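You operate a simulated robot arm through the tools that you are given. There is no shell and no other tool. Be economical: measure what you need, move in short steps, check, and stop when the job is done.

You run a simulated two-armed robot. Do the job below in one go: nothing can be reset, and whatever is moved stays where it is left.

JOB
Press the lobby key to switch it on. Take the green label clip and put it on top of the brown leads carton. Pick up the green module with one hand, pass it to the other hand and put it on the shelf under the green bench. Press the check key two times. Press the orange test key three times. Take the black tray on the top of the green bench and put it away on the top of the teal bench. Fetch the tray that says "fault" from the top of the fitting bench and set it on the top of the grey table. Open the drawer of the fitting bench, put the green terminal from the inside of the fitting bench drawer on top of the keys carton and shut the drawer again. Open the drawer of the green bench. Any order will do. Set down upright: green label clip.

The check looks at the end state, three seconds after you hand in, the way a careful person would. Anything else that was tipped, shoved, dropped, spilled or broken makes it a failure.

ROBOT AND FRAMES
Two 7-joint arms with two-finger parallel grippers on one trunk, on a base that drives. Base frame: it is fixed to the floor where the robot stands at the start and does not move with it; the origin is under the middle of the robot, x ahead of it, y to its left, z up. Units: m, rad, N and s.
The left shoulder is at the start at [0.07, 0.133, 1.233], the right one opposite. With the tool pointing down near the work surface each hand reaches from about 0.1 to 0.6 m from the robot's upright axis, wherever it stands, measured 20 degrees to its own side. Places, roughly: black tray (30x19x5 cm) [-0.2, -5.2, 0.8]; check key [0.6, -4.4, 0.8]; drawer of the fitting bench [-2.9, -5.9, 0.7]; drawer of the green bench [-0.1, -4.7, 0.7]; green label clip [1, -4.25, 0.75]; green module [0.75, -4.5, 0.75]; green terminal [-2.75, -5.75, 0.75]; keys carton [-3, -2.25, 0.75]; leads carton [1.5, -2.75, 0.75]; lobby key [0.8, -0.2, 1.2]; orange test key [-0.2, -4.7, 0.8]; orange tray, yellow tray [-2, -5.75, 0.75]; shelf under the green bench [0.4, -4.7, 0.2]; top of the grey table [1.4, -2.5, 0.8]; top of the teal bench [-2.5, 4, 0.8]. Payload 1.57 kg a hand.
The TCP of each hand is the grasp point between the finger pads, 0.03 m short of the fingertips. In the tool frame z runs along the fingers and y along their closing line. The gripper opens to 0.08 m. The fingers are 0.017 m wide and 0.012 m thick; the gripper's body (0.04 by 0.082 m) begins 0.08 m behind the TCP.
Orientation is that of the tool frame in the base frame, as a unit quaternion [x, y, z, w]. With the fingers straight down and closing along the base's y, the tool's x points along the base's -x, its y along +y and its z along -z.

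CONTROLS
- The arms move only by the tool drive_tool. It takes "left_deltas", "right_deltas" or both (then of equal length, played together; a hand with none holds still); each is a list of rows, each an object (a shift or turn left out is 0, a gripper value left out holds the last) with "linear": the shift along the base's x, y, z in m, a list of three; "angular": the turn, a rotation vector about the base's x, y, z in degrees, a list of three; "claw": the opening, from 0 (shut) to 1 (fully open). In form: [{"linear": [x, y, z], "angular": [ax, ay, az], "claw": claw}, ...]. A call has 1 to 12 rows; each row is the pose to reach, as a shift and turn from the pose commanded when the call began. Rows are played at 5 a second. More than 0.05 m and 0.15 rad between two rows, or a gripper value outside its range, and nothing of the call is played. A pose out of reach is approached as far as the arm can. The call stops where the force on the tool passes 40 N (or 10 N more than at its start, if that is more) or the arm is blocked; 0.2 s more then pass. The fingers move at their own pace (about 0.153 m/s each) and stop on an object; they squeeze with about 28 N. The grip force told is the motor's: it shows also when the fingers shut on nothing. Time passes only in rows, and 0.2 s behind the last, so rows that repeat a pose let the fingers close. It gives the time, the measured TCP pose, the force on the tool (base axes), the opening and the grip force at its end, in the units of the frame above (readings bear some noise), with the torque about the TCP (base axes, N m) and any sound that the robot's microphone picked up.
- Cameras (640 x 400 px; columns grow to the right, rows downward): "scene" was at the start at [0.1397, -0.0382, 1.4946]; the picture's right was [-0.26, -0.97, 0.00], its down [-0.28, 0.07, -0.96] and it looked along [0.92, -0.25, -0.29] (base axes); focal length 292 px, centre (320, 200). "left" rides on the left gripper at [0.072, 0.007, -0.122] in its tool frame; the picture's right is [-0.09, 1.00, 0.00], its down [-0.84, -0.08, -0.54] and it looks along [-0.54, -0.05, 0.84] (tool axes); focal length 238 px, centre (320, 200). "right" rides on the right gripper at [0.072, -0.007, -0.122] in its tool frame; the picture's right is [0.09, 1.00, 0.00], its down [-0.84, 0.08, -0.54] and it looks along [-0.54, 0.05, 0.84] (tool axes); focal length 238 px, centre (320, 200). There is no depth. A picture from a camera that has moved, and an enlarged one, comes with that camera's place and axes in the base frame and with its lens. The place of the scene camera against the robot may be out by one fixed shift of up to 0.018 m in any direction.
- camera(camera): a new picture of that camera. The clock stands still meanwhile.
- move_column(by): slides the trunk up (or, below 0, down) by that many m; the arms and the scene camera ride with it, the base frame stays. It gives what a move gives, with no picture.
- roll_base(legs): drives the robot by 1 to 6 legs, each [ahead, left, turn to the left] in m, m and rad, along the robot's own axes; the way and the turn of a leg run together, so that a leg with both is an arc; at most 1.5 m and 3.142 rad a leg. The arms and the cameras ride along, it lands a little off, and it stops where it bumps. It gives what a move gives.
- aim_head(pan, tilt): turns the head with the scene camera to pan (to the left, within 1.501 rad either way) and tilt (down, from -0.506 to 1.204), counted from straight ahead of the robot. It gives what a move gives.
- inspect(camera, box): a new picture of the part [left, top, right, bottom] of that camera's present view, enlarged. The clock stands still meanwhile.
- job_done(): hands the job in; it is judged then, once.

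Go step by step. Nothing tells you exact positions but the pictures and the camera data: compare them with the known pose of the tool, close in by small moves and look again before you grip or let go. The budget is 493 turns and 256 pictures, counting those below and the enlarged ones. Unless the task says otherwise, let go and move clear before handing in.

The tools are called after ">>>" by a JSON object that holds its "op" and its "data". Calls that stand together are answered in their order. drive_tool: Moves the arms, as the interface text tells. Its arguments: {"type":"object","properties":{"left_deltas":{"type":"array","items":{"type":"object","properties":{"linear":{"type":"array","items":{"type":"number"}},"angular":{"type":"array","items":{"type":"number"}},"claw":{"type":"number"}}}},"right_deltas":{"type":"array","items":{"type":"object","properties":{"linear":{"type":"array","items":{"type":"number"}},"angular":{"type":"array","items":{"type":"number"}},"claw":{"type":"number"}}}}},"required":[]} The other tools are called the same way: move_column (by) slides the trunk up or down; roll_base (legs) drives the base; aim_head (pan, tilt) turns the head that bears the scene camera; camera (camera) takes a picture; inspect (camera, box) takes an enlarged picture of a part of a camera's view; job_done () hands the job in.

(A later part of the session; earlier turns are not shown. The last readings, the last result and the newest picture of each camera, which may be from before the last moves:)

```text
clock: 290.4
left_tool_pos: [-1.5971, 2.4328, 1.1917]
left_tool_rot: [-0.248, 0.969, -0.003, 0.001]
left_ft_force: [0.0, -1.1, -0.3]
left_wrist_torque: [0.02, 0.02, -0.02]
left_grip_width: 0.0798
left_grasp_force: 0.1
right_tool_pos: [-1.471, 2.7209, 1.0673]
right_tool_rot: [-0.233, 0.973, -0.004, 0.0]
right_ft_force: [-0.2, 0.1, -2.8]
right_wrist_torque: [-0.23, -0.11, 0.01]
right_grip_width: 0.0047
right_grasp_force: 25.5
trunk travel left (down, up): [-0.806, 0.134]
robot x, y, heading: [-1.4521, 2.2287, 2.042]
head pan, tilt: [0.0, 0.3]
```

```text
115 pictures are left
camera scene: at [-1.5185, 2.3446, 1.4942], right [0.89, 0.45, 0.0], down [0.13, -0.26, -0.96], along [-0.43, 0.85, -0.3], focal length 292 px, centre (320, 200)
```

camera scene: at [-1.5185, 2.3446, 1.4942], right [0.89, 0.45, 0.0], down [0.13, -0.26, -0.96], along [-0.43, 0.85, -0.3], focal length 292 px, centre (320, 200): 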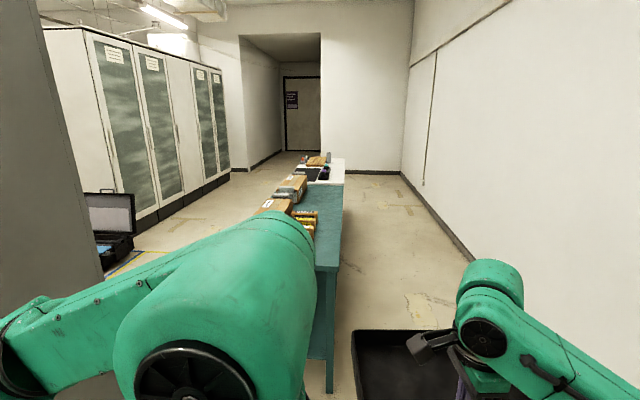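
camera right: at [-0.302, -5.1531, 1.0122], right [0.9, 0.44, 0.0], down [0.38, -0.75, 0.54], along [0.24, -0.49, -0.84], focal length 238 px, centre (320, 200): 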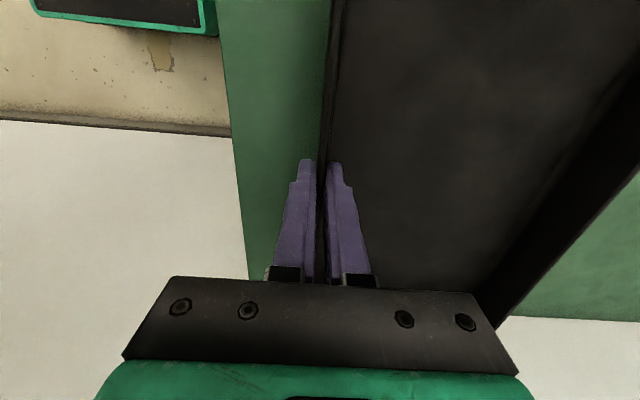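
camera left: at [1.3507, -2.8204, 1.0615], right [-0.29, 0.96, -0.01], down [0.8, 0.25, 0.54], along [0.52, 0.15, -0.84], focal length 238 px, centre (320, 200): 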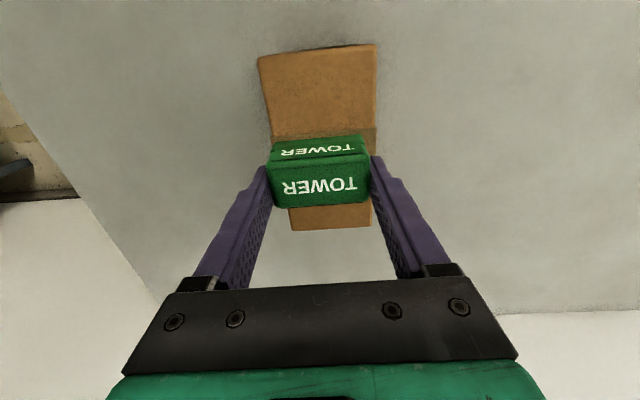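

The left arm blocks the view. Restore the left hand to its usual pose (yaw +90°, further left, lower).

>>> {"op": "drive_tool", "data": {"left_deltas": [{"linear": [-0.02, 0, -0.005], "angular": [0, 0, 8.2]}, {"linear": [-0.04, 0, -0.02], "angular": [0, 0, 16.4]}, {"linear": [-0.06, 0, -0.035], "angular": [0, 0, 24.6]}, {"linear": [-0.08, 0, -0.05], "angular": [0, 0, 32.8]}, {"linear": [-0.1, 0, -0.07], "angular": [0, 0, 41]}, {"linear": [-0.12, 0, -0.09], "angular": [0, 0, 49.2]}, {"linear": [-0.14, 0, -0.11], "angular": [0, 0, 57.4]}, {"linear": [-0.16, 0, -0.13], "angular": [0, 0, 65.6]}, {"linear": [-0.18, 0, -0.15], "angular": [0, 0, 73.8]}, {"linear": [-0.2, 0, -0.17], "angular": [0, 0, 82]}, {"linear": [-0.22, 0, -0.18], "angular": [0, 0, 90]}]}}

>>> {"op": "camera", "data": {"camera": "scene"}}

```text
clock: 292.8
left_tool_pos: [-1.8172, 2.4321, 1.0118]
left_tool_rot: [0.861, -0.509, 0.001, -0.004]
left_ft_force: [0.4, 0.3, 0.3]
left_wrist_torque: [-0.02, -0.01, 0.04]
left_grip_width: 0.0799
left_grasp_force: 0.0
right_tool_pos: [-1.472, 2.7205, 1.0678]
right_tool_rot: [-0.232, 0.973, -0.003, 0.001]
right_ft_force: [0.4, -0.6, -2.5]
right_wrist_torque: [-0.24, -0.09, -0.03]
right_grip_width: 0.0046
right_grasp_force: 25.4
trunk travel left (down, up): [-0.806, 0.134]
robot x, y, heading: [-1.4503, 2.2296, 2.038]
head pan, tilt: [0.0, 0.3]
```

```text
114 pictures are left
camera scene: at [-1.5192, 2.3444, 1.4942], right [0.89, 0.45, 0.0], down [0.13, -0.26, -0.96], along [-0.43, 0.85, -0.3], focal length 292 px, centre (320, 200)
```

scene: 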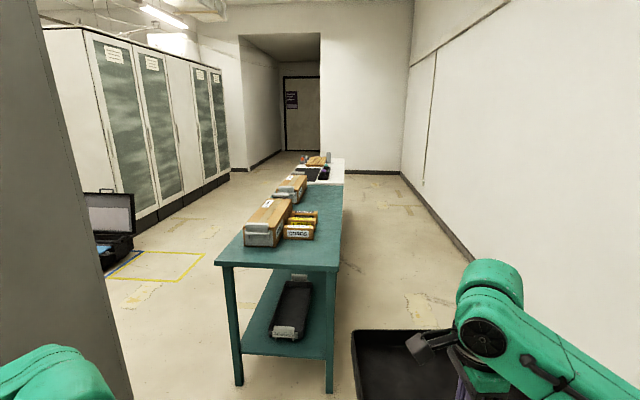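

There's free space at the near right end of the teal bench. I'll approach it square on (heading ≈1.95).

>>> {"op": "roll_base", "data": {"legs": [[0.58, -0.06, -0.09]]}}

>>> {"op": "aim_head", "data": {"pan": 0, "tilt": 0.6}}

>>> {"op": "camera", "data": {"camera": "scene"}}

```text
clock: 296.1
left_tool_pos: [-1.9803, 3.0197, 1.0118]
left_tool_rot: [0.837, -0.548, 0.001, -0.002]
left_ft_force: [-0.4, 0.2, -0.3]
left_wrist_torque: [0.01, 0.05, -0.03]
left_grip_width: 0.0799
left_grasp_force: 0.2
right_tool_pos: [-1.61, 3.275, 1.0686]
right_tool_rot: [-0.188, 0.982, -0.003, 0.0]
right_ft_force: [-0.6, 0.2, -2.3]
right_wrist_torque: [-0.27, -0.1, 0.0]
right_grip_width: 0.0047
right_grasp_force: 25.2
trunk travel left (down, up): [-0.806, 0.134]
robot x, y, heading: [-1.6377, 2.7872, 1.943]
head pan, tilt: [0.0, 0.3]
```

```text
clock: 296.9
left_tool_pos: [-1.9808, 3.0195, 1.0117]
left_tool_rot: [0.837, -0.548, 0.001, -0.003]
left_ft_force: [-0.2, 0.3, -0.2]
left_wrist_torque: [0.0, 0.03, -0.02]
left_grip_width: 0.0802
left_grasp_force: 0.0
right_tool_pos: [-1.6096, 3.2757, 1.0689]
right_tool_rot: [-0.188, 0.982, -0.002, 0.0]
right_ft_force: [-0.7, 0.0, -2.6]
right_wrist_torque: [-0.25, -0.1, 0.03]
right_grip_width: 0.0045
right_grasp_force: 25.2
trunk travel left (down, up): [-0.806, 0.134]
robot x, y, heading: [-1.64, 2.7831, 1.951]
head pan, tilt: [0.0, 0.6]
```

```text
113 pictures are left
camera scene: at [-1.6882, 2.9007, 1.4667], right [0.93, 0.37, 0.0], down [0.21, -0.53, -0.82], along [-0.3, 0.77, -0.57], focal length 292 px, centre (320, 200)
```

scene: 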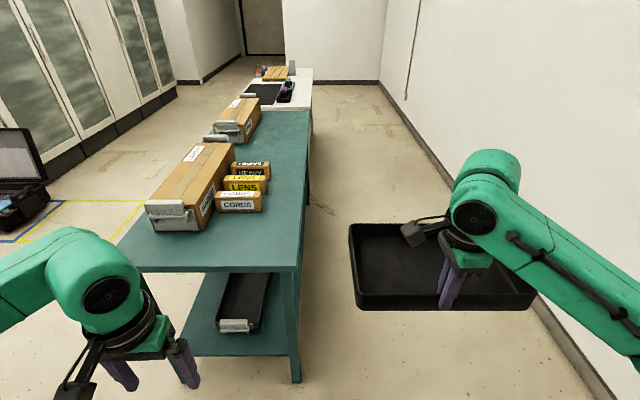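

Free spot: between the right edge and the cartons. I'll move ahead 0.30 and left 0.22, then shift the tray hand left 0.2.

>>> {"op": "roll_base", "data": {"legs": [[0.3, 0, 0], [0, 0.225, 0]]}}

>>> {"op": "drive_tool", "data": {"right_deltas": [{"linear": [-0.037, -0.015, 0]}, {"linear": [-0.074, -0.03, 0]}, {"linear": [-0.111, -0.044, 0]}, {"linear": [-0.149, -0.059, 0]}, {"linear": [-0.18, -0.072, 0]}]}}

>>> {"op": "aim_head", "data": {"pan": 0, "tilt": 0.75}}

>>> {"op": "camera", "data": {"camera": "scene"}}

>>> {"op": "camera", "data": {"camera": "right"}}

```text
clock: 300.3
left_tool_pos: [-2.2979, 3.2167, 1.0122]
left_tool_rot: [0.836, -0.548, 0.0, -0.003]
left_ft_force: [-0.3, -0.7, -0.3]
left_wrist_torque: [-0.01, -0.02, 0.02]
left_grip_width: 0.0798
left_grasp_force: 0.1
right_tool_pos: [-1.9287, 3.4734, 1.069]
right_tool_rot: [-0.187, 0.982, -0.003, -0.001]
right_ft_force: [0.0, -0.2, -3.4]
right_wrist_torque: [-0.24, -0.09, 0.02]
right_grip_width: 0.0044
right_grasp_force: 25.2
trunk travel left (down, up): [-0.806, 0.134]
robot x, y, heading: [-1.957, 2.9811, 1.944]
head pan, tilt: [0.0, 0.6]
```

```text
clock: 301.5
left_tool_pos: [-2.3017, 3.2155, 1.0118]
left_tool_rot: [0.837, -0.548, 0.002, -0.003]
left_ft_force: [0.3, -0.3, 0.2]
left_wrist_torque: [0.02, 0.05, 0.03]
left_grip_width: 0.08
left_grasp_force: 0.1
right_tool_pos: [-2.112, 3.4024, 1.0697]
right_tool_rot: [-0.186, 0.982, -0.002, 0.001]
right_ft_force: [-0.2, -1.2, -3.6]
right_wrist_torque: [-0.21, -0.09, -0.01]
right_grip_width: 0.0043
right_grasp_force: 24.9
trunk travel left (down, up): [-0.806, 0.134]
robot x, y, heading: [-1.9543, 2.9804, 1.947]
head pan, tilt: [0.0, 0.6]
```

```text
clock: 302.2
left_tool_pos: [-2.3006, 3.2157, 1.0109]
left_tool_rot: [0.836, -0.549, 0.001, -0.004]
left_ft_force: [-0.6, -0.3, 0.2]
left_wrist_torque: [-0.02, 0.03, -0.01]
left_grip_width: 0.0802
left_grasp_force: 0.0
right_tool_pos: [-2.1099, 3.4022, 1.0702]
right_tool_rot: [-0.188, 0.982, -0.004, 0.001]
right_ft_force: [0.4, -0.5, -1.6]
right_wrist_torque: [-0.2, -0.03, 0.02]
right_grip_width: 0.0046
right_grasp_force: 25.4
trunk travel left (down, up): [-0.806, 0.134]
robot x, y, heading: [-1.9564, 2.9836, 1.949]
head pan, tilt: [0.0, 0.75]
```

```text
112 pictures are left
camera scene: at [-2.006, 3.0918, 1.4539], right [0.93, 0.37, 0.0], down [0.25, -0.63, -0.73], along [-0.27, 0.68, -0.68], focal length 292 px, centre (320, 200)
```

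scene: 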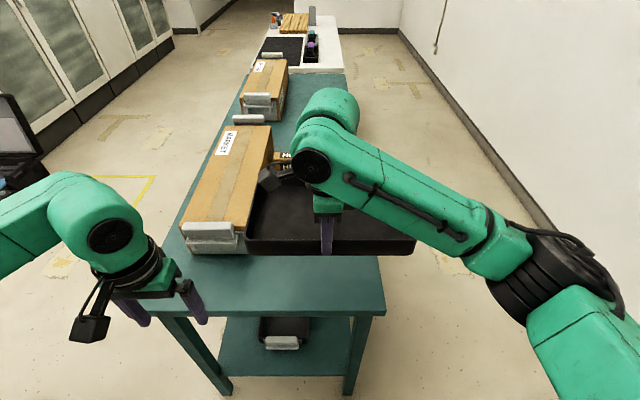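

```text
111 pictures are left
camera right: at [-2.1754, 3.3684, 1.1924], right [-0.45, 0.89, -0.01], down [0.75, 0.38, 0.54], along [0.48, 0.24, -0.84], focal length 238 px, centre (320, 200)
```

right: 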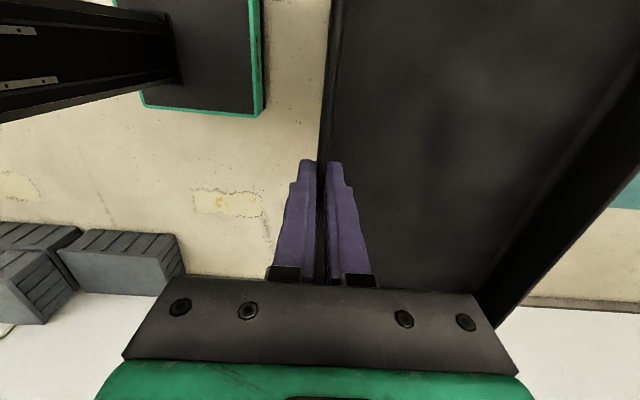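

>>> {"op": "drive_tool", "data": {"right_deltas": [{"linear": [-0.0226, 0.008, 0]}, {"linear": [-0.0452, 0.0164, 0]}, {"linear": [-0.0452, 0.0164, -0.04]}, {"linear": [-0.0452, 0.0164, -0.08]}]}}

>>> {"op": "camera", "data": {"camera": "scene"}}

>>> {"op": "camera", "data": {"camera": "left"}}

```text
clock: 303.2
left_tool_pos: [-2.3, 3.2169, 1.0101]
left_tool_rot: [0.836, -0.548, 0.001, -0.004]
left_ft_force: [0.4, 0.6, -0.6]
left_wrist_torque: [-0.05, -0.02, 0.0]
left_grip_width: 0.0801
left_grasp_force: 0.0
right_tool_pos: [-2.154, 3.4195, 0.9851]
right_tool_rot: [-0.186, 0.983, -0.002, 0.0]
right_ft_force: [0.3, -0.8, -3.2]
right_wrist_torque: [-0.27, -0.08, 0.01]
right_grip_width: 0.0045
right_grasp_force: 25.2
trunk travel left (down, up): [-0.806, 0.134]
robot x, y, heading: [-1.9545, 2.9823, 1.945]
head pan, tilt: [0.0, 0.75]
```

```text
110 pictures are left
camera scene: at [-2.0065, 3.0923, 1.4538], right [0.93, 0.37, 0.0], down [0.25, -0.63, -0.73], along [-0.27, 0.68, -0.68], focal length 292 px, centre (320, 200)
```

scene: 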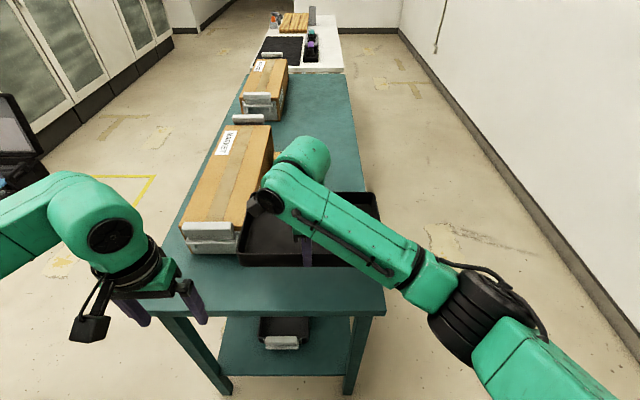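

```text
109 pictures are left
camera left: at [-2.2777, 3.1471, 1.1337], right [-0.95, -0.31, -0.01], down [-0.27, 0.8, 0.54], along [-0.17, 0.52, -0.84], focal length 238 px, centre (320, 200)
```

left: 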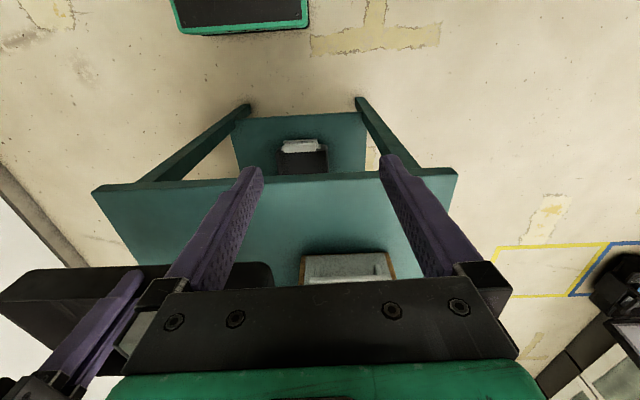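

The box is ~1 cm from the tray's left end; shift the tray 1 cm right and lower.

>>> {"op": "drive_tool", "data": {"right_deltas": [{"linear": [0.0093, 0.0037, -0.02]}, {"linear": [0.0093, 0.0037, -0.06]}, {"linear": [0.0093, 0.0037, -0.1]}]}}

>>> {"op": "inspect", "data": {"camera": "scene", "box": [160, 150, 420, 330]}}

>>> {"op": "inspect", "data": {"camera": "left", "box": [80, 170, 480, 300]}}

```text
clock: 304.0
left_tool_pos: [-2.2995, 3.2166, 1.0104]
left_tool_rot: [0.837, -0.548, 0.002, -0.004]
left_ft_force: [0.6, -0.8, 0.6]
left_wrist_torque: [0.0, 0.01, 0.01]
left_grip_width: 0.0799
left_grasp_force: 0.1
right_tool_pos: [-2.1466, 3.4187, 0.8866]
right_tool_rot: [-0.187, 0.982, -0.002, 0.0]
right_ft_force: [0.0, 0.2, -3.1]
right_wrist_torque: [-0.28, -0.04, 0.02]
right_grip_width: 0.0049
right_grasp_force: 24.8
trunk travel left (down, up): [-0.806, 0.134]
robot x, y, heading: [-1.9568, 2.9841, 1.949]
head pan, tilt: [0.0, 0.75]
```

```text
2.22 times, centred on (290, 240) of scene
camera zoom: at [-2.0067, 3.0917, 1.4539], right [0.93, 0.37, 0.0], down [0.25, -0.63, -0.73], along [-0.27, 0.68, -0.68], focal length 649 px, centre (387, 111)
```

zoom: 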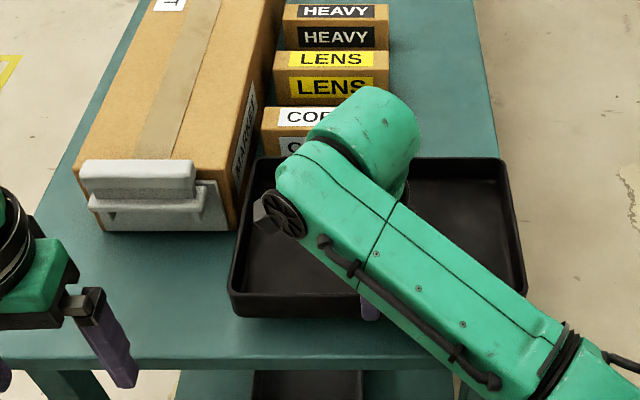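

```text
1.60 times, centred on (280, 235) of left
camera zoom: at [-2.2779, 3.1466, 1.1338], right [-0.95, -0.31, -0.01], down [-0.27, 0.8, 0.54], along [-0.16, 0.52, -0.84], focal length 381 px, centre (384, 144)
```

zoom: 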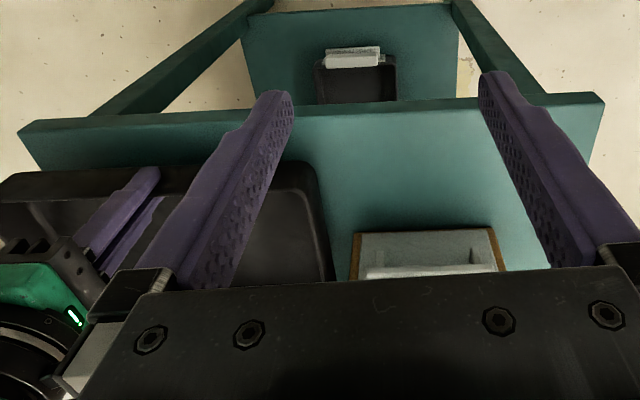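

Looks clear. Lower to contact.

>>> {"op": "drive_tool", "data": {"right_deltas": [{"linear": [0, 0, -0.018]}, {"linear": [0, 0, -0.03]}, {"linear": [0, 0, -0.034]}]}}

>>> {"op": "drive_tool", "data": {"right_deltas": [{"linear": [0, 0, -0.002]}, {"linear": [0, 0, -0.004]}]}}

>>> {"op": "inspect", "data": {"camera": "scene", "box": [160, 150, 420, 330]}}

```text
clock: 304.8
left_tool_pos: [-2.2997, 3.2166, 1.0123]
left_tool_rot: [0.836, -0.548, 0.002, -0.004]
left_ft_force: [-0.3, 0.0, -0.4]
left_wrist_torque: [-0.03, -0.01, 0.02]
left_grip_width: 0.0802
left_grasp_force: 0.1
right_tool_pos: [-2.1458, 3.4205, 0.8537]
right_tool_rot: [-0.187, 0.982, -0.003, 0.0]
right_ft_force: [0.0, 0.3, -2.5]
right_wrist_torque: [-0.26, -0.08, 0.0]
right_grip_width: 0.0048
right_grasp_force: 24.8
trunk travel left (down, up): [-0.806, 0.134]
robot x, y, heading: [-1.9554, 2.9818, 1.946]
head pan, tilt: [0.0, 0.75]
```

```text
clock: 305.4
left_tool_pos: [-2.3007, 3.2168, 1.011]
left_tool_rot: [0.836, -0.548, 0.001, -0.004]
left_ft_force: [-0.8, -0.9, -0.7]
left_wrist_torque: [-0.02, 0.0, -0.04]
left_grip_width: 0.0801
left_grasp_force: 0.1
right_tool_pos: [-2.1463, 3.4201, 0.8515]
right_tool_rot: [-0.187, 0.982, -0.002, 0.001]
right_ft_force: [-0.3, 0.8, -1.8]
right_wrist_torque: [-0.08, -0.11, 0.0]
right_grip_width: 0.0047
right_grasp_force: 25.3
trunk travel left (down, up): [-0.806, 0.134]
robot x, y, heading: [-1.9542, 2.9781, 1.945]
head pan, tilt: [0.0, 0.75]
```

```text
2.22 times, centred on (290, 240) of scene
camera zoom: at [-2.0059, 3.0916, 1.4539], right [0.93, 0.37, 0.0], down [0.25, -0.63, -0.73], along [-0.27, 0.68, -0.68], focal length 649 px, centre (387, 111)
```

zoom: 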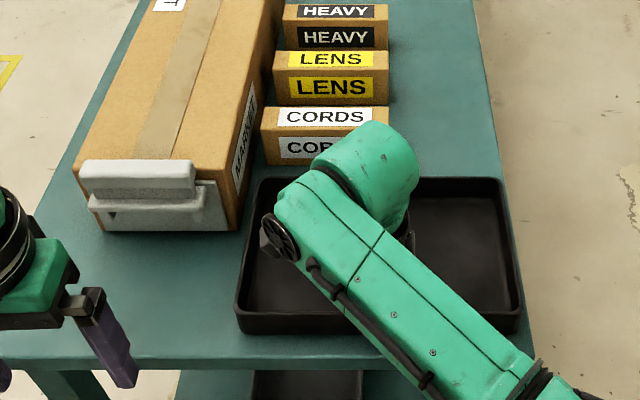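

>>> {"op": "drive_tool", "data": {"right_deltas": [{"linear": [0, 0, -0.002]}, {"linear": [0, 0, -0.004]}]}}

```text
clock: 306.0
left_tool_pos: [-2.2998, 3.2157, 1.0124]
left_tool_rot: [0.836, -0.548, 0.001, -0.004]
left_ft_force: [0.0, 0.1, -0.3]
left_wrist_torque: [0.0, 0.05, -0.01]
left_grip_width: 0.0801
left_grasp_force: 0.0
right_tool_pos: [-2.1446, 3.4192, 0.8487]
right_tool_rot: [-0.187, 0.982, -0.001, 0.0]
right_ft_force: [-0.2, 0.6, 7.4]
right_wrist_torque: [0.39, -0.65, 0.0]
right_grip_width: 0.0046
right_grasp_force: 25.1
trunk travel left (down, up): [-0.806, 0.134]
robot x, y, heading: [-1.9584, 2.9802, 1.946]
head pan, tilt: [0.0, 0.75]
```

The tray is down. Release and lift the hand clear.

>>> {"op": "drive_tool", "data": {"right_deltas": [{"linear": [0, 0, 0.001], "claw": 0.3}, {"linear": [0, 0, 0.001], "claw": 0.6}, {"linear": [0, 0, 0.001], "claw": 0.6}, {"linear": [0, 0, 0.04]}, {"linear": [0, 0, 0.08]}, {"linear": [0, 0, 0.12]}, {"linear": [0, 0, 0.16]}, {"linear": [0.03, -0.02, 0.19]}]}}

>>> {"op": "roll_base", "data": {"legs": [[-0.4, -0.1, 0]]}}

>>> {"op": "camera", "data": {"camera": "scene"}}

```text
clock: 307.8
left_tool_pos: [-2.2989, 3.2148, 1.0116]
left_tool_rot: [0.836, -0.548, 0.0, -0.002]
left_ft_force: [0.0, 0.2, -0.4]
left_wrist_torque: [0.0, -0.01, -0.01]
left_grip_width: 0.0798
left_grasp_force: 0.0
right_tool_pos: [-2.1656, 3.446, 0.9954]
right_tool_rot: [-0.18, 0.983, 0.022, -0.025]
right_ft_force: [-0.6, 0.2, 0.3]
right_wrist_torque: [0.01, 0.04, 0.01]
right_grip_width: 0.0481
right_grasp_force: 0.1
right hand out of reach, approached as far as the arm can: row 6, 7, 8
trunk travel left (down, up): [-0.806, 0.134]
robot x, y, heading: [-1.9553, 2.9813, 1.95]
head pan, tilt: [0.0, 0.75]
```

```text
clock: 310.3
left_tool_pos: [-2.0618, 2.8846, 1.0111]
left_tool_rot: [0.838, -0.545, 0.001, -0.003]
left_ft_force: [0.9, -0.3, 0.1]
left_wrist_torque: [-0.03, -0.02, 0.0]
left_grip_width: 0.08
left_grasp_force: 0.1
right_tool_pos: [-1.9289, 3.1153, 0.9947]
right_tool_rot: [-0.184, 0.982, 0.023, -0.023]
right_ft_force: [0.1, 0.3, -0.4]
right_wrist_torque: [-0.02, 0.03, 0.03]
right_grip_width: 0.0479
right_grasp_force: 0.0
trunk travel left (down, up): [-0.806, 0.134]
robot x, y, heading: [-1.7169, 2.6504, 1.958]
head pan, tilt: [0.0, 0.75]
```

```text
105 pictures are left
camera scene: at [-1.7675, 2.7627, 1.4537], right [0.93, 0.37, 0.0], down [0.26, -0.63, -0.73], along [-0.27, 0.68, -0.68], focal length 292 px, centre (320, 200)
```

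scene: 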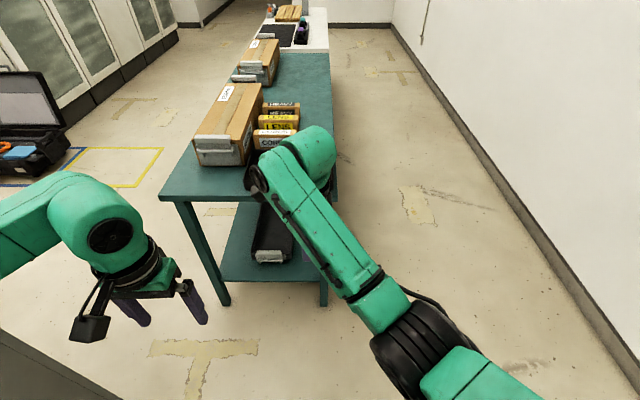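

>>> {"op": "drive_tool", "data": {"right_deltas": [{"linear": [0.02, 0.0, 0.0], "angular": [0, 0, 8.2]}, {"linear": [0.04, 0, 0.01], "angular": [0, 0, 16.4]}, {"linear": [0.06, 0, 0.02], "angular": [0, 0, 24.6]}, {"linear": [0.08, 0, 0.03], "angular": [0, 0, 32.8]}, {"linear": [0.1, 0, 0.03], "angular": [0, 0, 41]}, {"linear": [0.12, 0, 0.03], "angular": [0, 0, 49.2]}, {"linear": [0.14, 0, 0.03], "angular": [0, 0, 57.4]}, {"linear": [0.16, 0, 0.03], "angular": [0, 0, 65.6]}, {"linear": [0.18, 0, 0.03], "angular": [0, 0, 73.8]}, {"linear": [0.2, 0, 0.03], "angular": [0, 0, 82]}, {"linear": [0.22, 0, 0.03], "angular": [0, 0, 90], "claw": 1}]}}

>>> {"op": "camera", "data": {"camera": "scene"}}

```text
clock: 312.7
left_tool_pos: [-2.0605, 2.8856, 1.0118]
left_tool_rot: [0.838, -0.546, 0.0, -0.003]
left_ft_force: [0.5, 0.1, -0.5]
left_wrist_torque: [0.0, -0.01, 0.01]
left_grip_width: 0.08
left_grasp_force: 0.1
right_tool_pos: [-1.7072, 3.1128, 1.0257]
right_tool_rot: [0.825, -0.564, 0.0, 0.033]
right_ft_force: [1.0, -0.1, -1.0]
right_wrist_torque: [-0.04, 0.03, 0.01]
right_grip_width: 0.0801
right_grasp_force: 0.0
trunk travel left (down, up): [-0.806, 0.134]
robot x, y, heading: [-1.7152, 2.6519, 1.949]
head pan, tilt: [0.0, 0.75]
```

```text
104 pictures are left
camera scene: at [-1.7656, 2.7615, 1.4539], right [0.93, 0.37, 0.0], down [0.25, -0.63, -0.73], along [-0.27, 0.68, -0.68], focal length 292 px, centre (320, 200)
```

scene: 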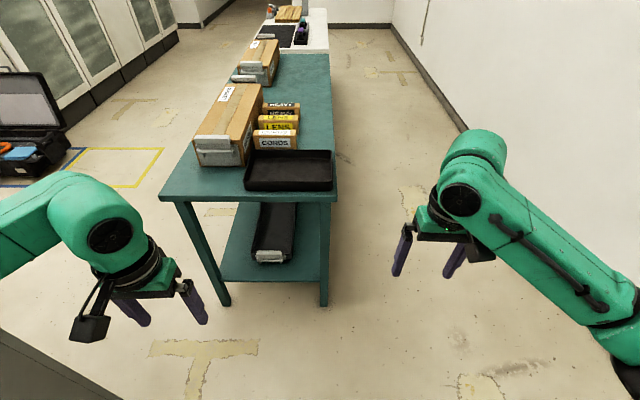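

Black tray is on the teal bench. Fix the small tilt of the right hand, turn round and head back south.

>>> {"op": "drive_tool", "data": {"right_deltas": [{"linear": [0, 0, 0], "angular": [3.1, -2.1, 0]}, {"linear": [0.02, -0.05, 0], "angular": [3.1, -2.1, 0]}, {"linear": [0.04, -0.09, 0], "angular": [3.1, -2.1, 0]}]}}

>>> {"op": "roll_base", "data": {"legs": [[-0.4, 0, 0], [0, 0, -3.1], [1.3, 0, 0], [1.3, 0, 0]]}}

>>> {"op": "aim_head", "data": {"pan": -0.6, "tilt": 0.25}}

>>> {"op": "camera", "data": {"camera": "scene"}}

```text
refused: row 2 steps farther than a row can; nothing moved
```

```text
clock: 334.8
left_tool_pos: [-0.1933, -0.3476, 1.0119]
left_tool_rot: [0.536, 0.844, -0.004, -0.002]
left_ft_force: [0.7, 0.7, -0.4]
left_wrist_torque: [-0.02, -0.05, 0.0]
left_grip_width: 0.0799
left_grasp_force: 0.1
right_tool_pos: [-0.5425, -0.5825, 1.0255]
right_tool_rot: [0.555, 0.831, 0.032, 0.0]
right_ft_force: [-0.2, 0.5, 1.1]
right_wrist_torque: [0.0, 0.02, 0.02]
right_grip_width: 0.0801
right_grasp_force: 0.1
trunk travel left (down, up): [-0.806, 0.134]
robot x, y, heading: [-0.5458, -0.1168, -1.168]
head pan, tilt: [0.0, 0.75]
```

```text
clock: 335.8
left_tool_pos: [-0.1924, -0.3452, 1.0119]
left_tool_rot: [0.535, 0.845, -0.004, -0.001]
left_ft_force: [-1.0, -0.2, 0.6]
left_wrist_torque: [0.01, 0.04, -0.01]
left_grip_width: 0.0799
left_grasp_force: 0.1
right_tool_pos: [-0.5417, -0.5825, 1.0252]
right_tool_rot: [0.555, 0.832, 0.032, -0.001]
right_ft_force: [-0.2, 0.4, -0.1]
right_wrist_torque: [-0.01, -0.03, 0.0]
right_grip_width: 0.0799
right_grasp_force: 0.1
trunk travel left (down, up): [-0.806, 0.134]
robot x, y, heading: [-0.5448, -0.1234, -1.163]
head pan, tilt: [-0.6, 0.25]
```

```text
103 pictures are left
camera scene: at [-0.5424, -0.2737, 1.4989], right [-0.98, 0.19, 0.0], down [0.05, 0.24, -0.97], along [-0.19, -0.95, -0.25], focal length 292 px, centre (320, 200)
```

scene: 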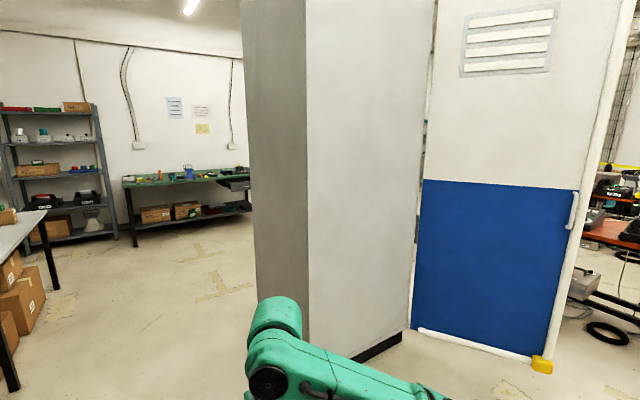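

I'll use the known passage south again, then look west towards the fitting bench.

>>> {"op": "roll_base", "data": {"legs": [[1.19, 0.3, 0], [0, 0, -0.408], [1.1, 0, 0], [1.0, 0, 0], [0, 0, -1.1]]}}

>>> {"op": "drive_tool", "data": {"right_deltas": [{"linear": [0, 0, 0], "angular": [1.5, 1.5, 0]}]}}

>>> {"op": "aim_head", "data": {"pan": 0, "tilt": 0.3}}

>>> {"op": "camera", "data": {"camera": "scene"}}

```text
clock: 356.1
left_tool_pos: [-0.015, -3.576, 1.0108]
left_tool_rot: [0.97, 0.245, -0.001, -0.004]
left_ft_force: [0.3, 0.2, 0.6]
left_wrist_torque: [-0.03, -0.03, 0.0]
left_grip_width: 0.0798
left_grasp_force: 0.1
right_tool_pos: [-0.2706, -3.2415, 1.0267]
right_tool_rot: [0.974, 0.222, 0.024, 0.021]
right_ft_force: [0.2, 0.6, -1.0]
right_wrist_torque: [0.01, -0.01, 0.02]
right_grip_width: 0.0798
right_grasp_force: 0.0
trunk travel left (down, up): [-0.806, 0.134]
robot x, y, heading: [0.1839, -3.2119, -2.678]
head pan, tilt: [-0.6, 0.25]
```

```text
clock: 356.5
left_tool_pos: [-0.0164, -3.5749, 1.0119]
left_tool_rot: [0.97, 0.245, -0.001, -0.003]
left_ft_force: [0.5, -0.2, 0.3]
left_wrist_torque: [-0.01, -0.01, -0.02]
left_grip_width: 0.0802
left_grasp_force: 0.0
right_tool_pos: [-0.2706, -3.2414, 1.0263]
right_tool_rot: [0.975, 0.223, 0.014, 0.006]
right_ft_force: [-0.5, 0.3, -0.7]
right_wrist_torque: [0.0, -0.02, 0.0]
right_grip_width: 0.0799
right_grasp_force: 0.0
trunk travel left (down, up): [-0.806, 0.134]
robot x, y, heading: [0.1897, -3.213, -2.683]
head pan, tilt: [-0.6, 0.25]
```

```text
clock: 357.5
left_tool_pos: [-0.0158, -3.5751, 1.0112]
left_tool_rot: [0.969, 0.246, -0.003, -0.003]
left_ft_force: [0.2, -0.7, 0.0]
left_wrist_torque: [-0.03, 0.01, 0.0]
left_grip_width: 0.08
left_grasp_force: 0.1
right_tool_pos: [-0.2703, -3.2402, 1.0262]
right_tool_rot: [0.975, 0.223, 0.014, 0.006]
right_ft_force: [-0.6, -0.1, -0.3]
right_wrist_torque: [0.0, 0.03, 0.01]
right_grip_width: 0.08
right_grasp_force: 0.0
trunk travel left (down, up): [-0.806, 0.134]
robot x, y, heading: [0.1901, -3.2138, -2.674]
head pan, tilt: [0.0, 0.3]
```

```text
102 pictures are left
camera scene: at [0.0592, -3.2912, 1.4943], right [-0.44, 0.9, 0.0], down [0.26, 0.13, -0.96], along [-0.86, -0.42, -0.3], focal length 292 px, centre (320, 200)
```

scene: 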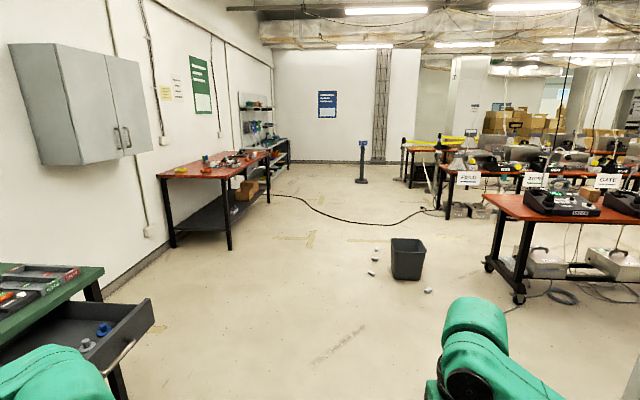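

Fitting bench (red/orange top) is along the wall ahead; a bin and small litter lie on the floor near (-2.35,-3.6). I'll drive to about (-1.75,-4.2) and then face the bench.

>>> {"op": "roll_base", "data": {"legs": [[1.1, -0.05, 0], [1.1, 0.05, 0], [0, 0, 1.48]]}}

>>> {"op": "aim_head", "data": {"pan": -0.5, "tilt": 0.45}}

>>> {"op": "camera", "data": {"camera": "scene"}}

```text
clock: 372.1
left_tool_pos: [-1.4365, -4.4078, 1.012]
left_tool_rot: [0.539, 0.843, -0.004, -0.001]
left_ft_force: [-0.3, -0.2, 0.3]
left_wrist_torque: [0.0, -0.02, 0.0]
left_grip_width: 0.0801
left_grasp_force: 0.1
right_tool_pos: [-1.7885, -4.6426, 1.0268]
right_tool_rot: [0.558, 0.83, 0.014, -0.005]
right_ft_force: [0.0, -0.2, -0.1]
right_wrist_torque: [-0.02, 0.03, 0.01]
right_grip_width: 0.08
right_grasp_force: 0.0
trunk travel left (down, up): [-0.806, 0.134]
robot x, y, heading: [-1.7884, -4.1843, -1.171]
head pan, tilt: [0.0, 0.3]
```

```text
clock: 373.0
left_tool_pos: [-1.4368, -4.4094, 1.0118]
left_tool_rot: [0.538, 0.843, -0.004, -0.001]
left_ft_force: [-0.2, -0.7, -0.4]
left_wrist_torque: [-0.01, -0.02, -0.02]
left_grip_width: 0.0801
left_grasp_force: 0.1
right_tool_pos: [-1.7867, -4.6422, 1.0264]
right_tool_rot: [0.558, 0.83, 0.014, -0.005]
right_ft_force: [-0.4, 1.2, -0.6]
right_wrist_torque: [0.01, 0.03, -0.01]
right_grip_width: 0.0798
right_grasp_force: 0.1
trunk travel left (down, up): [-0.806, 0.134]
robot x, y, heading: [-1.7871, -4.1828, -1.169]
head pan, tilt: [-0.499, 0.45]
```

```text
101 pictures are left
camera scene: at [-1.7756, -4.3341, 1.4803], right [-1.0, 0.1, 0.0], down [0.04, 0.43, -0.9], along [-0.09, -0.9, -0.44], focal length 292 px, centre (320, 200)
```

scene: 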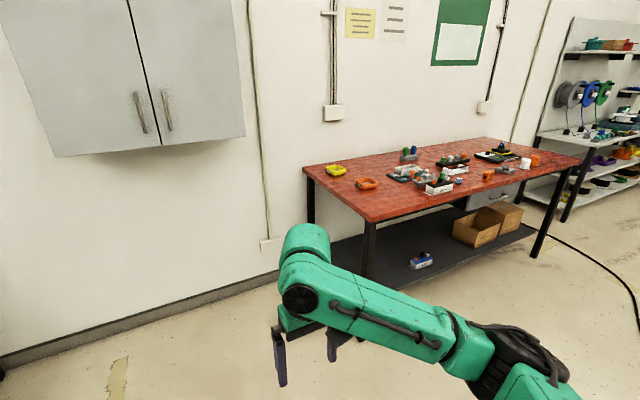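

>>> {"op": "inspect", "data": {"camera": "scene", "box": [295, 130, 425, 220]}}

>>> {"op": "inspect", "data": {"camera": "scene", "box": [380, 130, 580, 270]}}

```text
4.44 times, centred on (360, 175) of scene
camera zoom: at [-1.7756, -4.3341, 1.4803], right [-1.0, 0.1, 0.0], down [0.04, 0.43, -0.9], along [-0.09, -0.9, -0.44], focal length 1298 px, centre (142, 311)
```

zoom: 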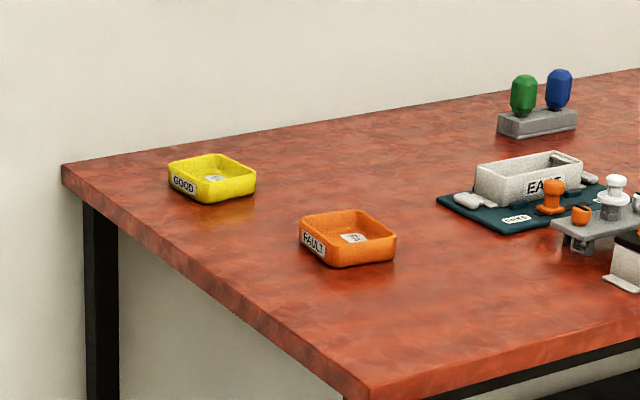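

```text
2.86 times, centred on (480, 200) of scene
camera zoom: at [-1.7756, -4.3341, 1.4803], right [-1.0, 0.1, 0.0], down [0.04, 0.43, -0.9], along [-0.09, -0.9, -0.44], focal length 835 px, centre (-137, 200)
```

zoom: 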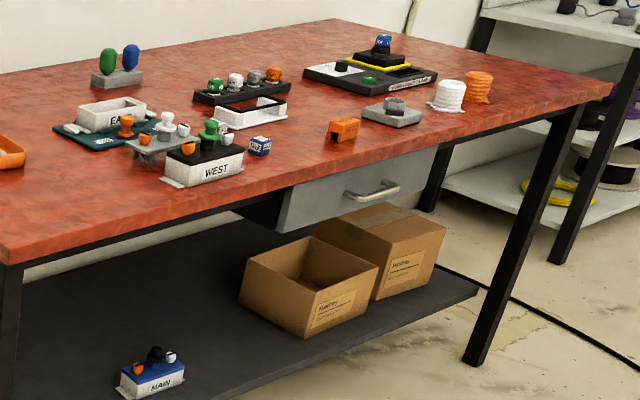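

FAULT is the orange tray near the bench's left end; the drawer handle is near (-3.05,-5.85,0.7). I'll do the drawer first: drive in front of it, turning the right hand horizontal with vertical closing.

>>> {"op": "roll_base", "data": {"legs": [[0.25, 0, 0], [0, -0.85, 0], [-0.05, -0.84, -0.02]]}}

>>> {"op": "drive_tool", "data": {"right_deltas": [{"linear": [0, 0, 0.03]}, {"linear": [0, 0, 0.06]}, {"linear": [0, 0, 0.1]}, {"linear": [0, 0, 0.15]}]}}

>>> {"op": "drive_tool", "data": {"right_deltas": [{"linear": [0.003, -0.008, 0], "angular": [-7.55, -3.1, 0]}, {"linear": [0.006, -0.016, 0], "angular": [-15.1, -6.1, 0]}, {"linear": [0.01, -0.025, 0], "angular": [-22.7, -9.1, 0]}, {"linear": [0.014, -0.034, 0], "angular": [-30.2, -12.2, 0]}, {"linear": [0.018, -0.044, 0], "angular": [-37.8, -15.2, 0]}, {"linear": [0.022, -0.055, 0], "angular": [-45.3, -18.3, 0]}, {"linear": [0.026, -0.066, 0], "angular": [-52.9, -21.3, 0]}, {"linear": [0.03, -0.076, 0], "angular": [-60.4, -24.4, 0]}, {"linear": [0.034, -0.085, 0], "angular": [-68, -27.4, 0]}, {"linear": [0.038, -0.095, 0], "angular": [-75.5, -30.5, 0]}, {"linear": [0.04, -0.1, 0], "angular": [-83.2, -33.6, 0]}]}}

>>> {"op": "drive_tool", "data": {"right_deltas": [{"angular": [-3.06, 7.58, 0]}, {"angular": [-6.12, 15.16, 0]}, {"angular": [-9.18, 22.74, 0]}, {"angular": [-12.24, 30.32, 0]}, {"angular": [-15.3, 37.9, 0]}, {"angular": [-18.36, 45.5, 0]}, {"angular": [-21.4, 53.1, 0]}, {"angular": [-24.5, 60.6, 0]}, {"angular": [-27.5, 68.2, 0]}, {"angular": [-30.6, 75.8, 0]}, {"angular": [-33.5, 83.2, 0]}]}}

>>> {"op": "aim_head", "data": {"pan": 0, "tilt": 0.55}}

>>> {"op": "camera", "data": {"camera": "scene"}}

```text
clock: 383.0
left_tool_pos: [-2.9305, -5.2366, 1.0119]
left_tool_rot: [0.559, 0.829, -0.003, -0.001]
left_ft_force: [0.2, 0.7, 0.2]
left_wrist_torque: [0.0, 0.02, 0.03]
left_grip_width: 0.0802
left_grasp_force: 0.1
right_tool_pos: [-3.2917, -5.4538, 1.026]
right_tool_rot: [0.578, 0.816, 0.014, -0.005]
right_ft_force: [-0.4, 0.0, -0.3]
right_wrist_torque: [0.03, 0.01, 0.01]
right_grip_width: 0.08
right_grasp_force: 0.0
trunk travel left (down, up): [-0.806, 0.134]
robot x, y, heading: [-3.2646, -4.9914, -1.219]
head pan, tilt: [-0.499, 0.45]
```

```text
clock: 384.0
left_tool_pos: [-2.9306, -5.2354, 1.0124]
left_tool_rot: [0.559, 0.829, -0.004, -0.001]
left_ft_force: [-0.3, 0.2, 0.0]
left_wrist_torque: [-0.01, -0.04, 0.0]
left_grip_width: 0.0799
left_grasp_force: 0.0
right_tool_pos: [-3.2906, -5.4491, 1.1779]
right_tool_rot: [0.577, 0.817, 0.015, -0.006]
right_ft_force: [-0.6, 0.2, 1.1]
right_wrist_torque: [0.01, -0.01, 0.03]
right_grip_width: 0.0801
right_grasp_force: 0.2
trunk travel left (down, up): [-0.806, 0.134]
robot x, y, heading: [-3.2647, -4.9928, -1.216]
head pan, tilt: [-0.499, 0.45]
```

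```text
clock: 386.4
left_tool_pos: [-2.9308, -5.2367, 1.011]
left_tool_rot: [0.558, 0.83, -0.004, -0.001]
left_ft_force: [-0.1, 0.6, 0.0]
left_wrist_torque: [0.02, -0.03, 0.04]
left_grip_width: 0.0801
left_grasp_force: 0.1
right_tool_pos: [-3.2511, -5.5546, 1.1749]
right_tool_rot: [0.409, 0.589, -0.371, 0.59]
right_ft_force: [-0.4, 0.0, 0.3]
right_wrist_torque: [0.0, 0.04, 0.03]
right_grip_width: 0.08
right_grasp_force: 0.0
trunk travel left (down, up): [-0.806, 0.134]
robot x, y, heading: [-3.2682, -4.9904, -1.22]
head pan, tilt: [-0.499, 0.45]
```

```text
clock: 388.8
left_tool_pos: [-2.9303, -5.2377, 1.0123]
left_tool_rot: [0.558, 0.83, -0.003, -0.001]
left_ft_force: [0.2, -0.2, 1.0]
left_wrist_torque: [0.02, 0.0, 0.01]
left_grip_width: 0.0801
left_grasp_force: 0.0
right_tool_pos: [-3.251, -5.5549, 1.1766]
right_tool_rot: [-0.109, 0.706, -0.685, 0.139]
right_ft_force: [-0.1, -0.6, 0.5]
right_wrist_torque: [0.04, 0.0, -0.04]
right_grip_width: 0.08
right_grasp_force: 0.0
trunk travel left (down, up): [-0.806, 0.134]
robot x, y, heading: [-3.2704, -4.9945, -1.218]
head pan, tilt: [-0.499, 0.45]
```

```text
clock: 389.8
left_tool_pos: [-2.9307, -5.2367, 1.0124]
left_tool_rot: [0.558, 0.83, -0.004, -0.001]
left_ft_force: [0.5, -0.3, 0.3]
left_wrist_torque: [-0.02, 0.0, -0.02]
left_grip_width: 0.08
left_grasp_force: 0.1
right_tool_pos: [-3.2522, -5.5544, 1.176]
right_tool_rot: [-0.108, 0.707, -0.685, 0.14]
right_ft_force: [0.5, -0.3, 0.3]
right_wrist_torque: [-0.02, -0.01, 0.0]
right_grip_width: 0.0798
right_grasp_force: 0.1
trunk travel left (down, up): [-0.806, 0.134]
robot x, y, heading: [-3.268, -4.992, -1.216]
head pan, tilt: [0.0, 0.55]
```

```text
98 pictures are left
camera scene: at [-3.2209, -5.1395, 1.4713], right [-0.94, -0.34, 0.0], down [-0.18, 0.49, -0.85], along [0.29, -0.8, -0.52], focal length 292 px, centre (320, 200)
```

scene: 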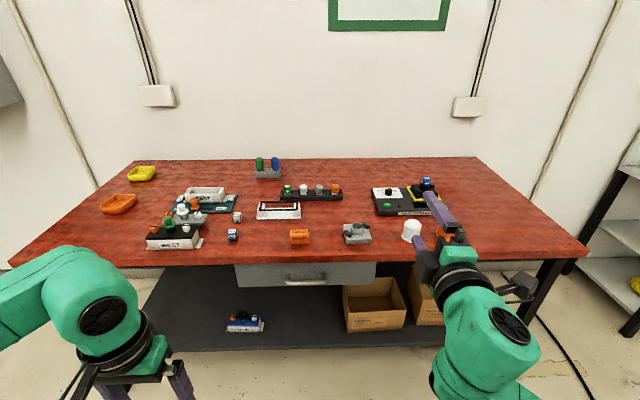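

Right hand is in the drawer pose. Align base with the handle and lower the trunk.

>>> {"op": "roll_base", "data": {"legs": [[0.08, 0.2, 0.025]]}}

>>> {"op": "move_column", "data": {"by": -0.4}}

>>> {"op": "move_column", "data": {"by": -0.073}}

>>> {"op": "camera", "data": {"camera": "right"}}

>>> {"op": "camera", "data": {"camera": "scene"}}

```text
clock: 391.4
left_tool_pos: [-2.7074, -5.2281, 1.0128]
left_tool_rot: [0.547, 0.837, -0.004, 0.0]
left_ft_force: [-0.1, -0.3, -0.4]
left_wrist_torque: [-0.02, 0.0, 0.02]
left_grip_width: 0.08
left_grasp_force: 0.1
right_tool_pos: [-3.0199, -5.5544, 1.1763]
right_tool_rot: [-0.117, 0.704, -0.684, 0.151]
right_ft_force: [1.5, 0.2, 0.3]
right_wrist_torque: [-0.01, -0.02, -0.01]
right_grip_width: 0.0803
right_grasp_force: 0.1
trunk travel left (down, up): [-0.806, 0.134]
robot x, y, heading: [-3.0499, -4.9911, -1.187]
head pan, tilt: [0.0, 0.55]
```

```text
clock: 395.3
left_tool_pos: [-2.7069, -5.2285, 0.6122]
left_tool_rot: [0.546, 0.837, -0.003, -0.002]
left_ft_force: [-0.4, -0.8, 0.4]
left_wrist_torque: [-0.01, 0.01, 0.0]
left_grip_width: 0.0802
left_grasp_force: 0.0
right_tool_pos: [-3.0186, -5.5544, 0.7758]
right_tool_rot: [-0.119, 0.704, -0.684, 0.149]
right_ft_force: [0.2, 0.1, 0.0]
right_wrist_torque: [-0.01, -0.01, -0.02]
right_grip_width: 0.0802
right_grasp_force: 0.1
trunk travel left (down, up): [-0.406, 0.534]
robot x, y, heading: [-3.0517, -4.9931, -1.191]
head pan, tilt: [0.0, 0.55]
```

```text
clock: 396.4
left_tool_pos: [-2.7067, -5.2286, 0.5386]
left_tool_rot: [0.546, 0.838, -0.003, -0.002]
left_ft_force: [0.2, -0.1, 0.2]
left_wrist_torque: [0.0, 0.0, 0.01]
left_grip_width: 0.0799
left_grasp_force: 0.1
right_tool_pos: [-3.0178, -5.5545, 0.7033]
right_tool_rot: [-0.119, 0.704, -0.684, 0.149]
right_ft_force: [0.5, -0.1, -0.7]
right_wrist_torque: [0.02, -0.03, 0.0]
right_grip_width: 0.0801
right_grasp_force: 0.1
trunk travel left (down, up): [-0.333, 0.607]
robot x, y, heading: [-3.053, -4.9938, -1.188]
head pan, tilt: [0.0, 0.55]
```

```text
97 pictures are left
camera right: at [-3.1313, -5.4689, 0.7094], right [-0.05, 0.0, -1.0], down [0.58, 0.82, -0.03], along [0.82, -0.58, -0.04], focal length 238 px, centre (320, 200)
```

right: 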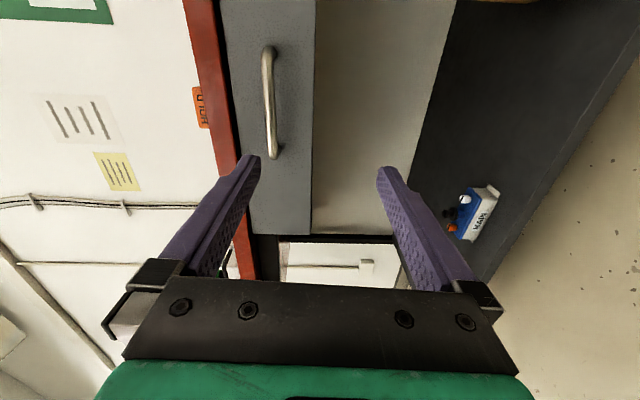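

```text
96 pictures are left
camera scene: at [-2.9995, -5.1391, 0.9983], right [-0.93, -0.37, 0.0], down [-0.19, 0.49, -0.85], along [0.32, -0.79, -0.52], focal length 292 px, centre (320, 200)
```

scene: 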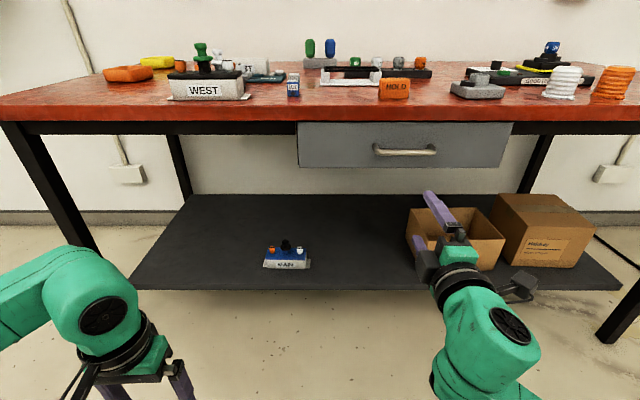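

The handle is higher here: (-2.949,-5.752,0.764). Raise the trunk 6 cm and advance.

>>> {"op": "move_column", "data": {"by": 0.061}}

>>> {"op": "drive_tool", "data": {"right_deltas": [{"linear": [0.012, -0.042, 0], "claw": 0.6}, {"linear": [0.03, -0.085, 0]}, {"linear": [0.044, -0.125, 0]}, {"linear": [0.053, -0.15, 0]}]}}

>>> {"op": "camera", "data": {"camera": "right"}}

>>> {"op": "inspect", "data": {"camera": "scene", "box": [280, 100, 520, 250]}}

```text
clock: 397.4
left_tool_pos: [-2.7069, -5.2275, 0.5999]
left_tool_rot: [0.546, 0.838, -0.003, -0.002]
left_ft_force: [0.3, -0.4, 1.1]
left_wrist_torque: [0.01, -0.01, 0.04]
left_grip_width: 0.0802
left_grasp_force: 0.1
right_tool_pos: [-3.0187, -5.5545, 0.7636]
right_tool_rot: [-0.118, 0.705, -0.683, 0.149]
right_ft_force: [-0.6, 0.8, -0.2]
right_wrist_torque: [0.02, 0.01, -0.01]
right_grip_width: 0.0799
right_grasp_force: 0.1
trunk travel left (down, up): [-0.394, 0.546]
robot x, y, heading: [-3.0498, -4.9949, -1.198]
head pan, tilt: [0.0, 0.55]
```

```text
clock: 398.4
left_tool_pos: [-2.7063, -5.2281, 0.5982]
left_tool_rot: [0.548, 0.837, -0.004, -0.001]
left_ft_force: [0.0, -0.3, 0.8]
left_wrist_torque: [0.01, 0.01, -0.05]
left_grip_width: 0.0799
left_grasp_force: 0.0
right_tool_pos: [-2.9655, -5.7067, 0.7634]
right_tool_rot: [-0.119, 0.704, -0.684, 0.15]
right_ft_force: [0.0, -0.5, 0.5]
right_wrist_torque: [-0.03, 0.01, 0.01]
right_grip_width: 0.048
right_grasp_force: 0.0
trunk travel left (down, up): [-0.394, 0.546]
robot x, y, heading: [-3.0473, -4.9915, -1.197]
head pan, tilt: [0.0, 0.55]
```

```text
95 pictures are left
camera right: at [-3.0786, -5.6214, 0.7692], right [-0.05, 0.0, -1.0], down [0.58, 0.82, -0.03], along [0.82, -0.58, -0.04], focal length 238 px, centre (320, 200)
```

right: 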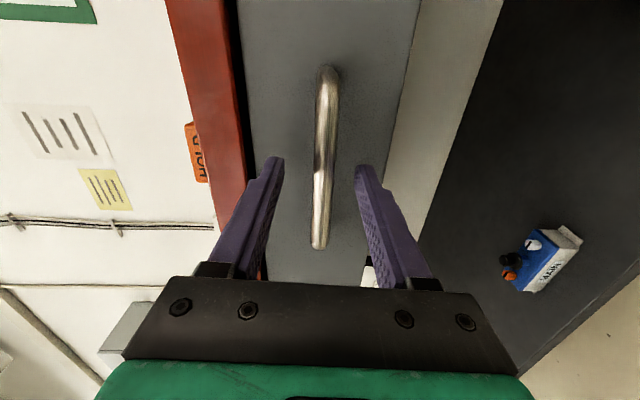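

```text
2.67 times, centred on (400, 175) of scene
camera zoom: at [-2.9992, -5.1395, 1.0592], right [-0.93, -0.37, 0.0], down [-0.19, 0.49, -0.85], along [0.32, -0.79, -0.52], focal length 779 px, centre (107, 267)
```

zoom: 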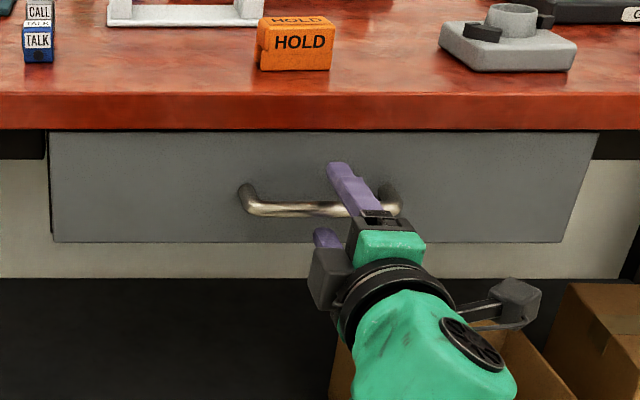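

>>> {"op": "drive_tool", "data": {"right_deltas": [{"linear": [0.006, -0.014, 0]}, {"linear": [0.011, -0.028, 0]}, {"linear": [0.015, -0.037, 0]}, {"linear": [0.018, -0.046, 0]}]}}

```text
clock: 399.1
left_tool_pos: [-2.7091, -5.2245, 0.6017]
left_tool_rot: [0.549, 0.836, -0.006, 0.002]
left_ft_force: [-0.5, 0.3, -0.2]
left_wrist_torque: [-0.01, 0.03, -0.02]
left_grip_width: 0.0798
left_grasp_force: 0.0
right_tool_pos: [-2.9565, -5.7279, 0.7669]
right_tool_rot: [-0.118, 0.703, -0.685, 0.151]
right_ft_force: [-17.3, 43.8, -6.9]
right_wrist_torque: [-0.87, -0.75, -0.17]
right_grip_width: 0.042
right_grasp_force: 0.0
trunk travel left (down, up): [-0.394, 0.546]
robot x, y, heading: [-3.0511, -4.9975, -1.19]
head pan, tilt: [0.0, 0.55]
stopped in row 3 (right hand): the force on the tool passed its limit at 61 N (the readings are from after the stop); the commanded pose is now the measured one
```

>>> {"op": "camera", "data": {"camera": "right"}}

>>> {"op": "inspect", "data": {"camera": "scene", "box": [340, 120, 470, 220]}}

```text
93 pictures are left
camera right: at [-3.0699, -5.6422, 0.7731], right [-0.05, 0.0, -1.0], down [0.58, 0.82, -0.03], along [0.82, -0.58, -0.04], focal length 238 px, centre (320, 200)
```

right: 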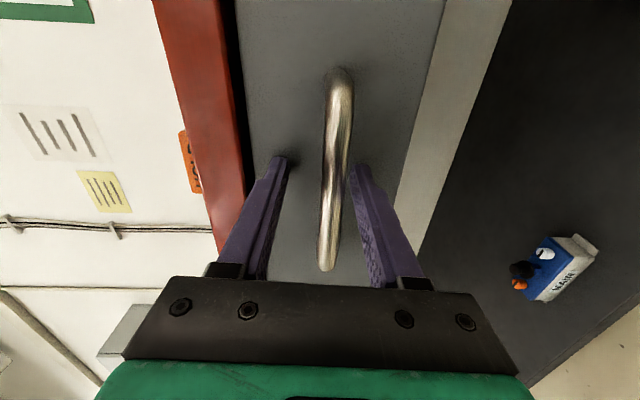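

```text
4.00 times, centred on (405, 170) of scene
camera zoom: at [-3.0039, -5.1309, 1.0603], right [-0.93, -0.37, 0.0], down [-0.19, 0.48, -0.86], along [0.32, -0.8, -0.52], focal length 1169 px, centre (-20, 320)
```

zoom: 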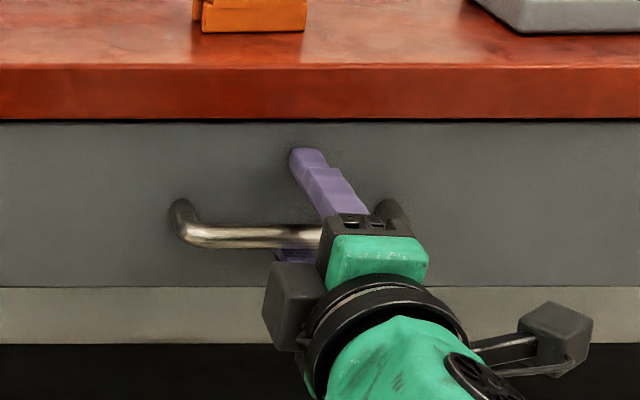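

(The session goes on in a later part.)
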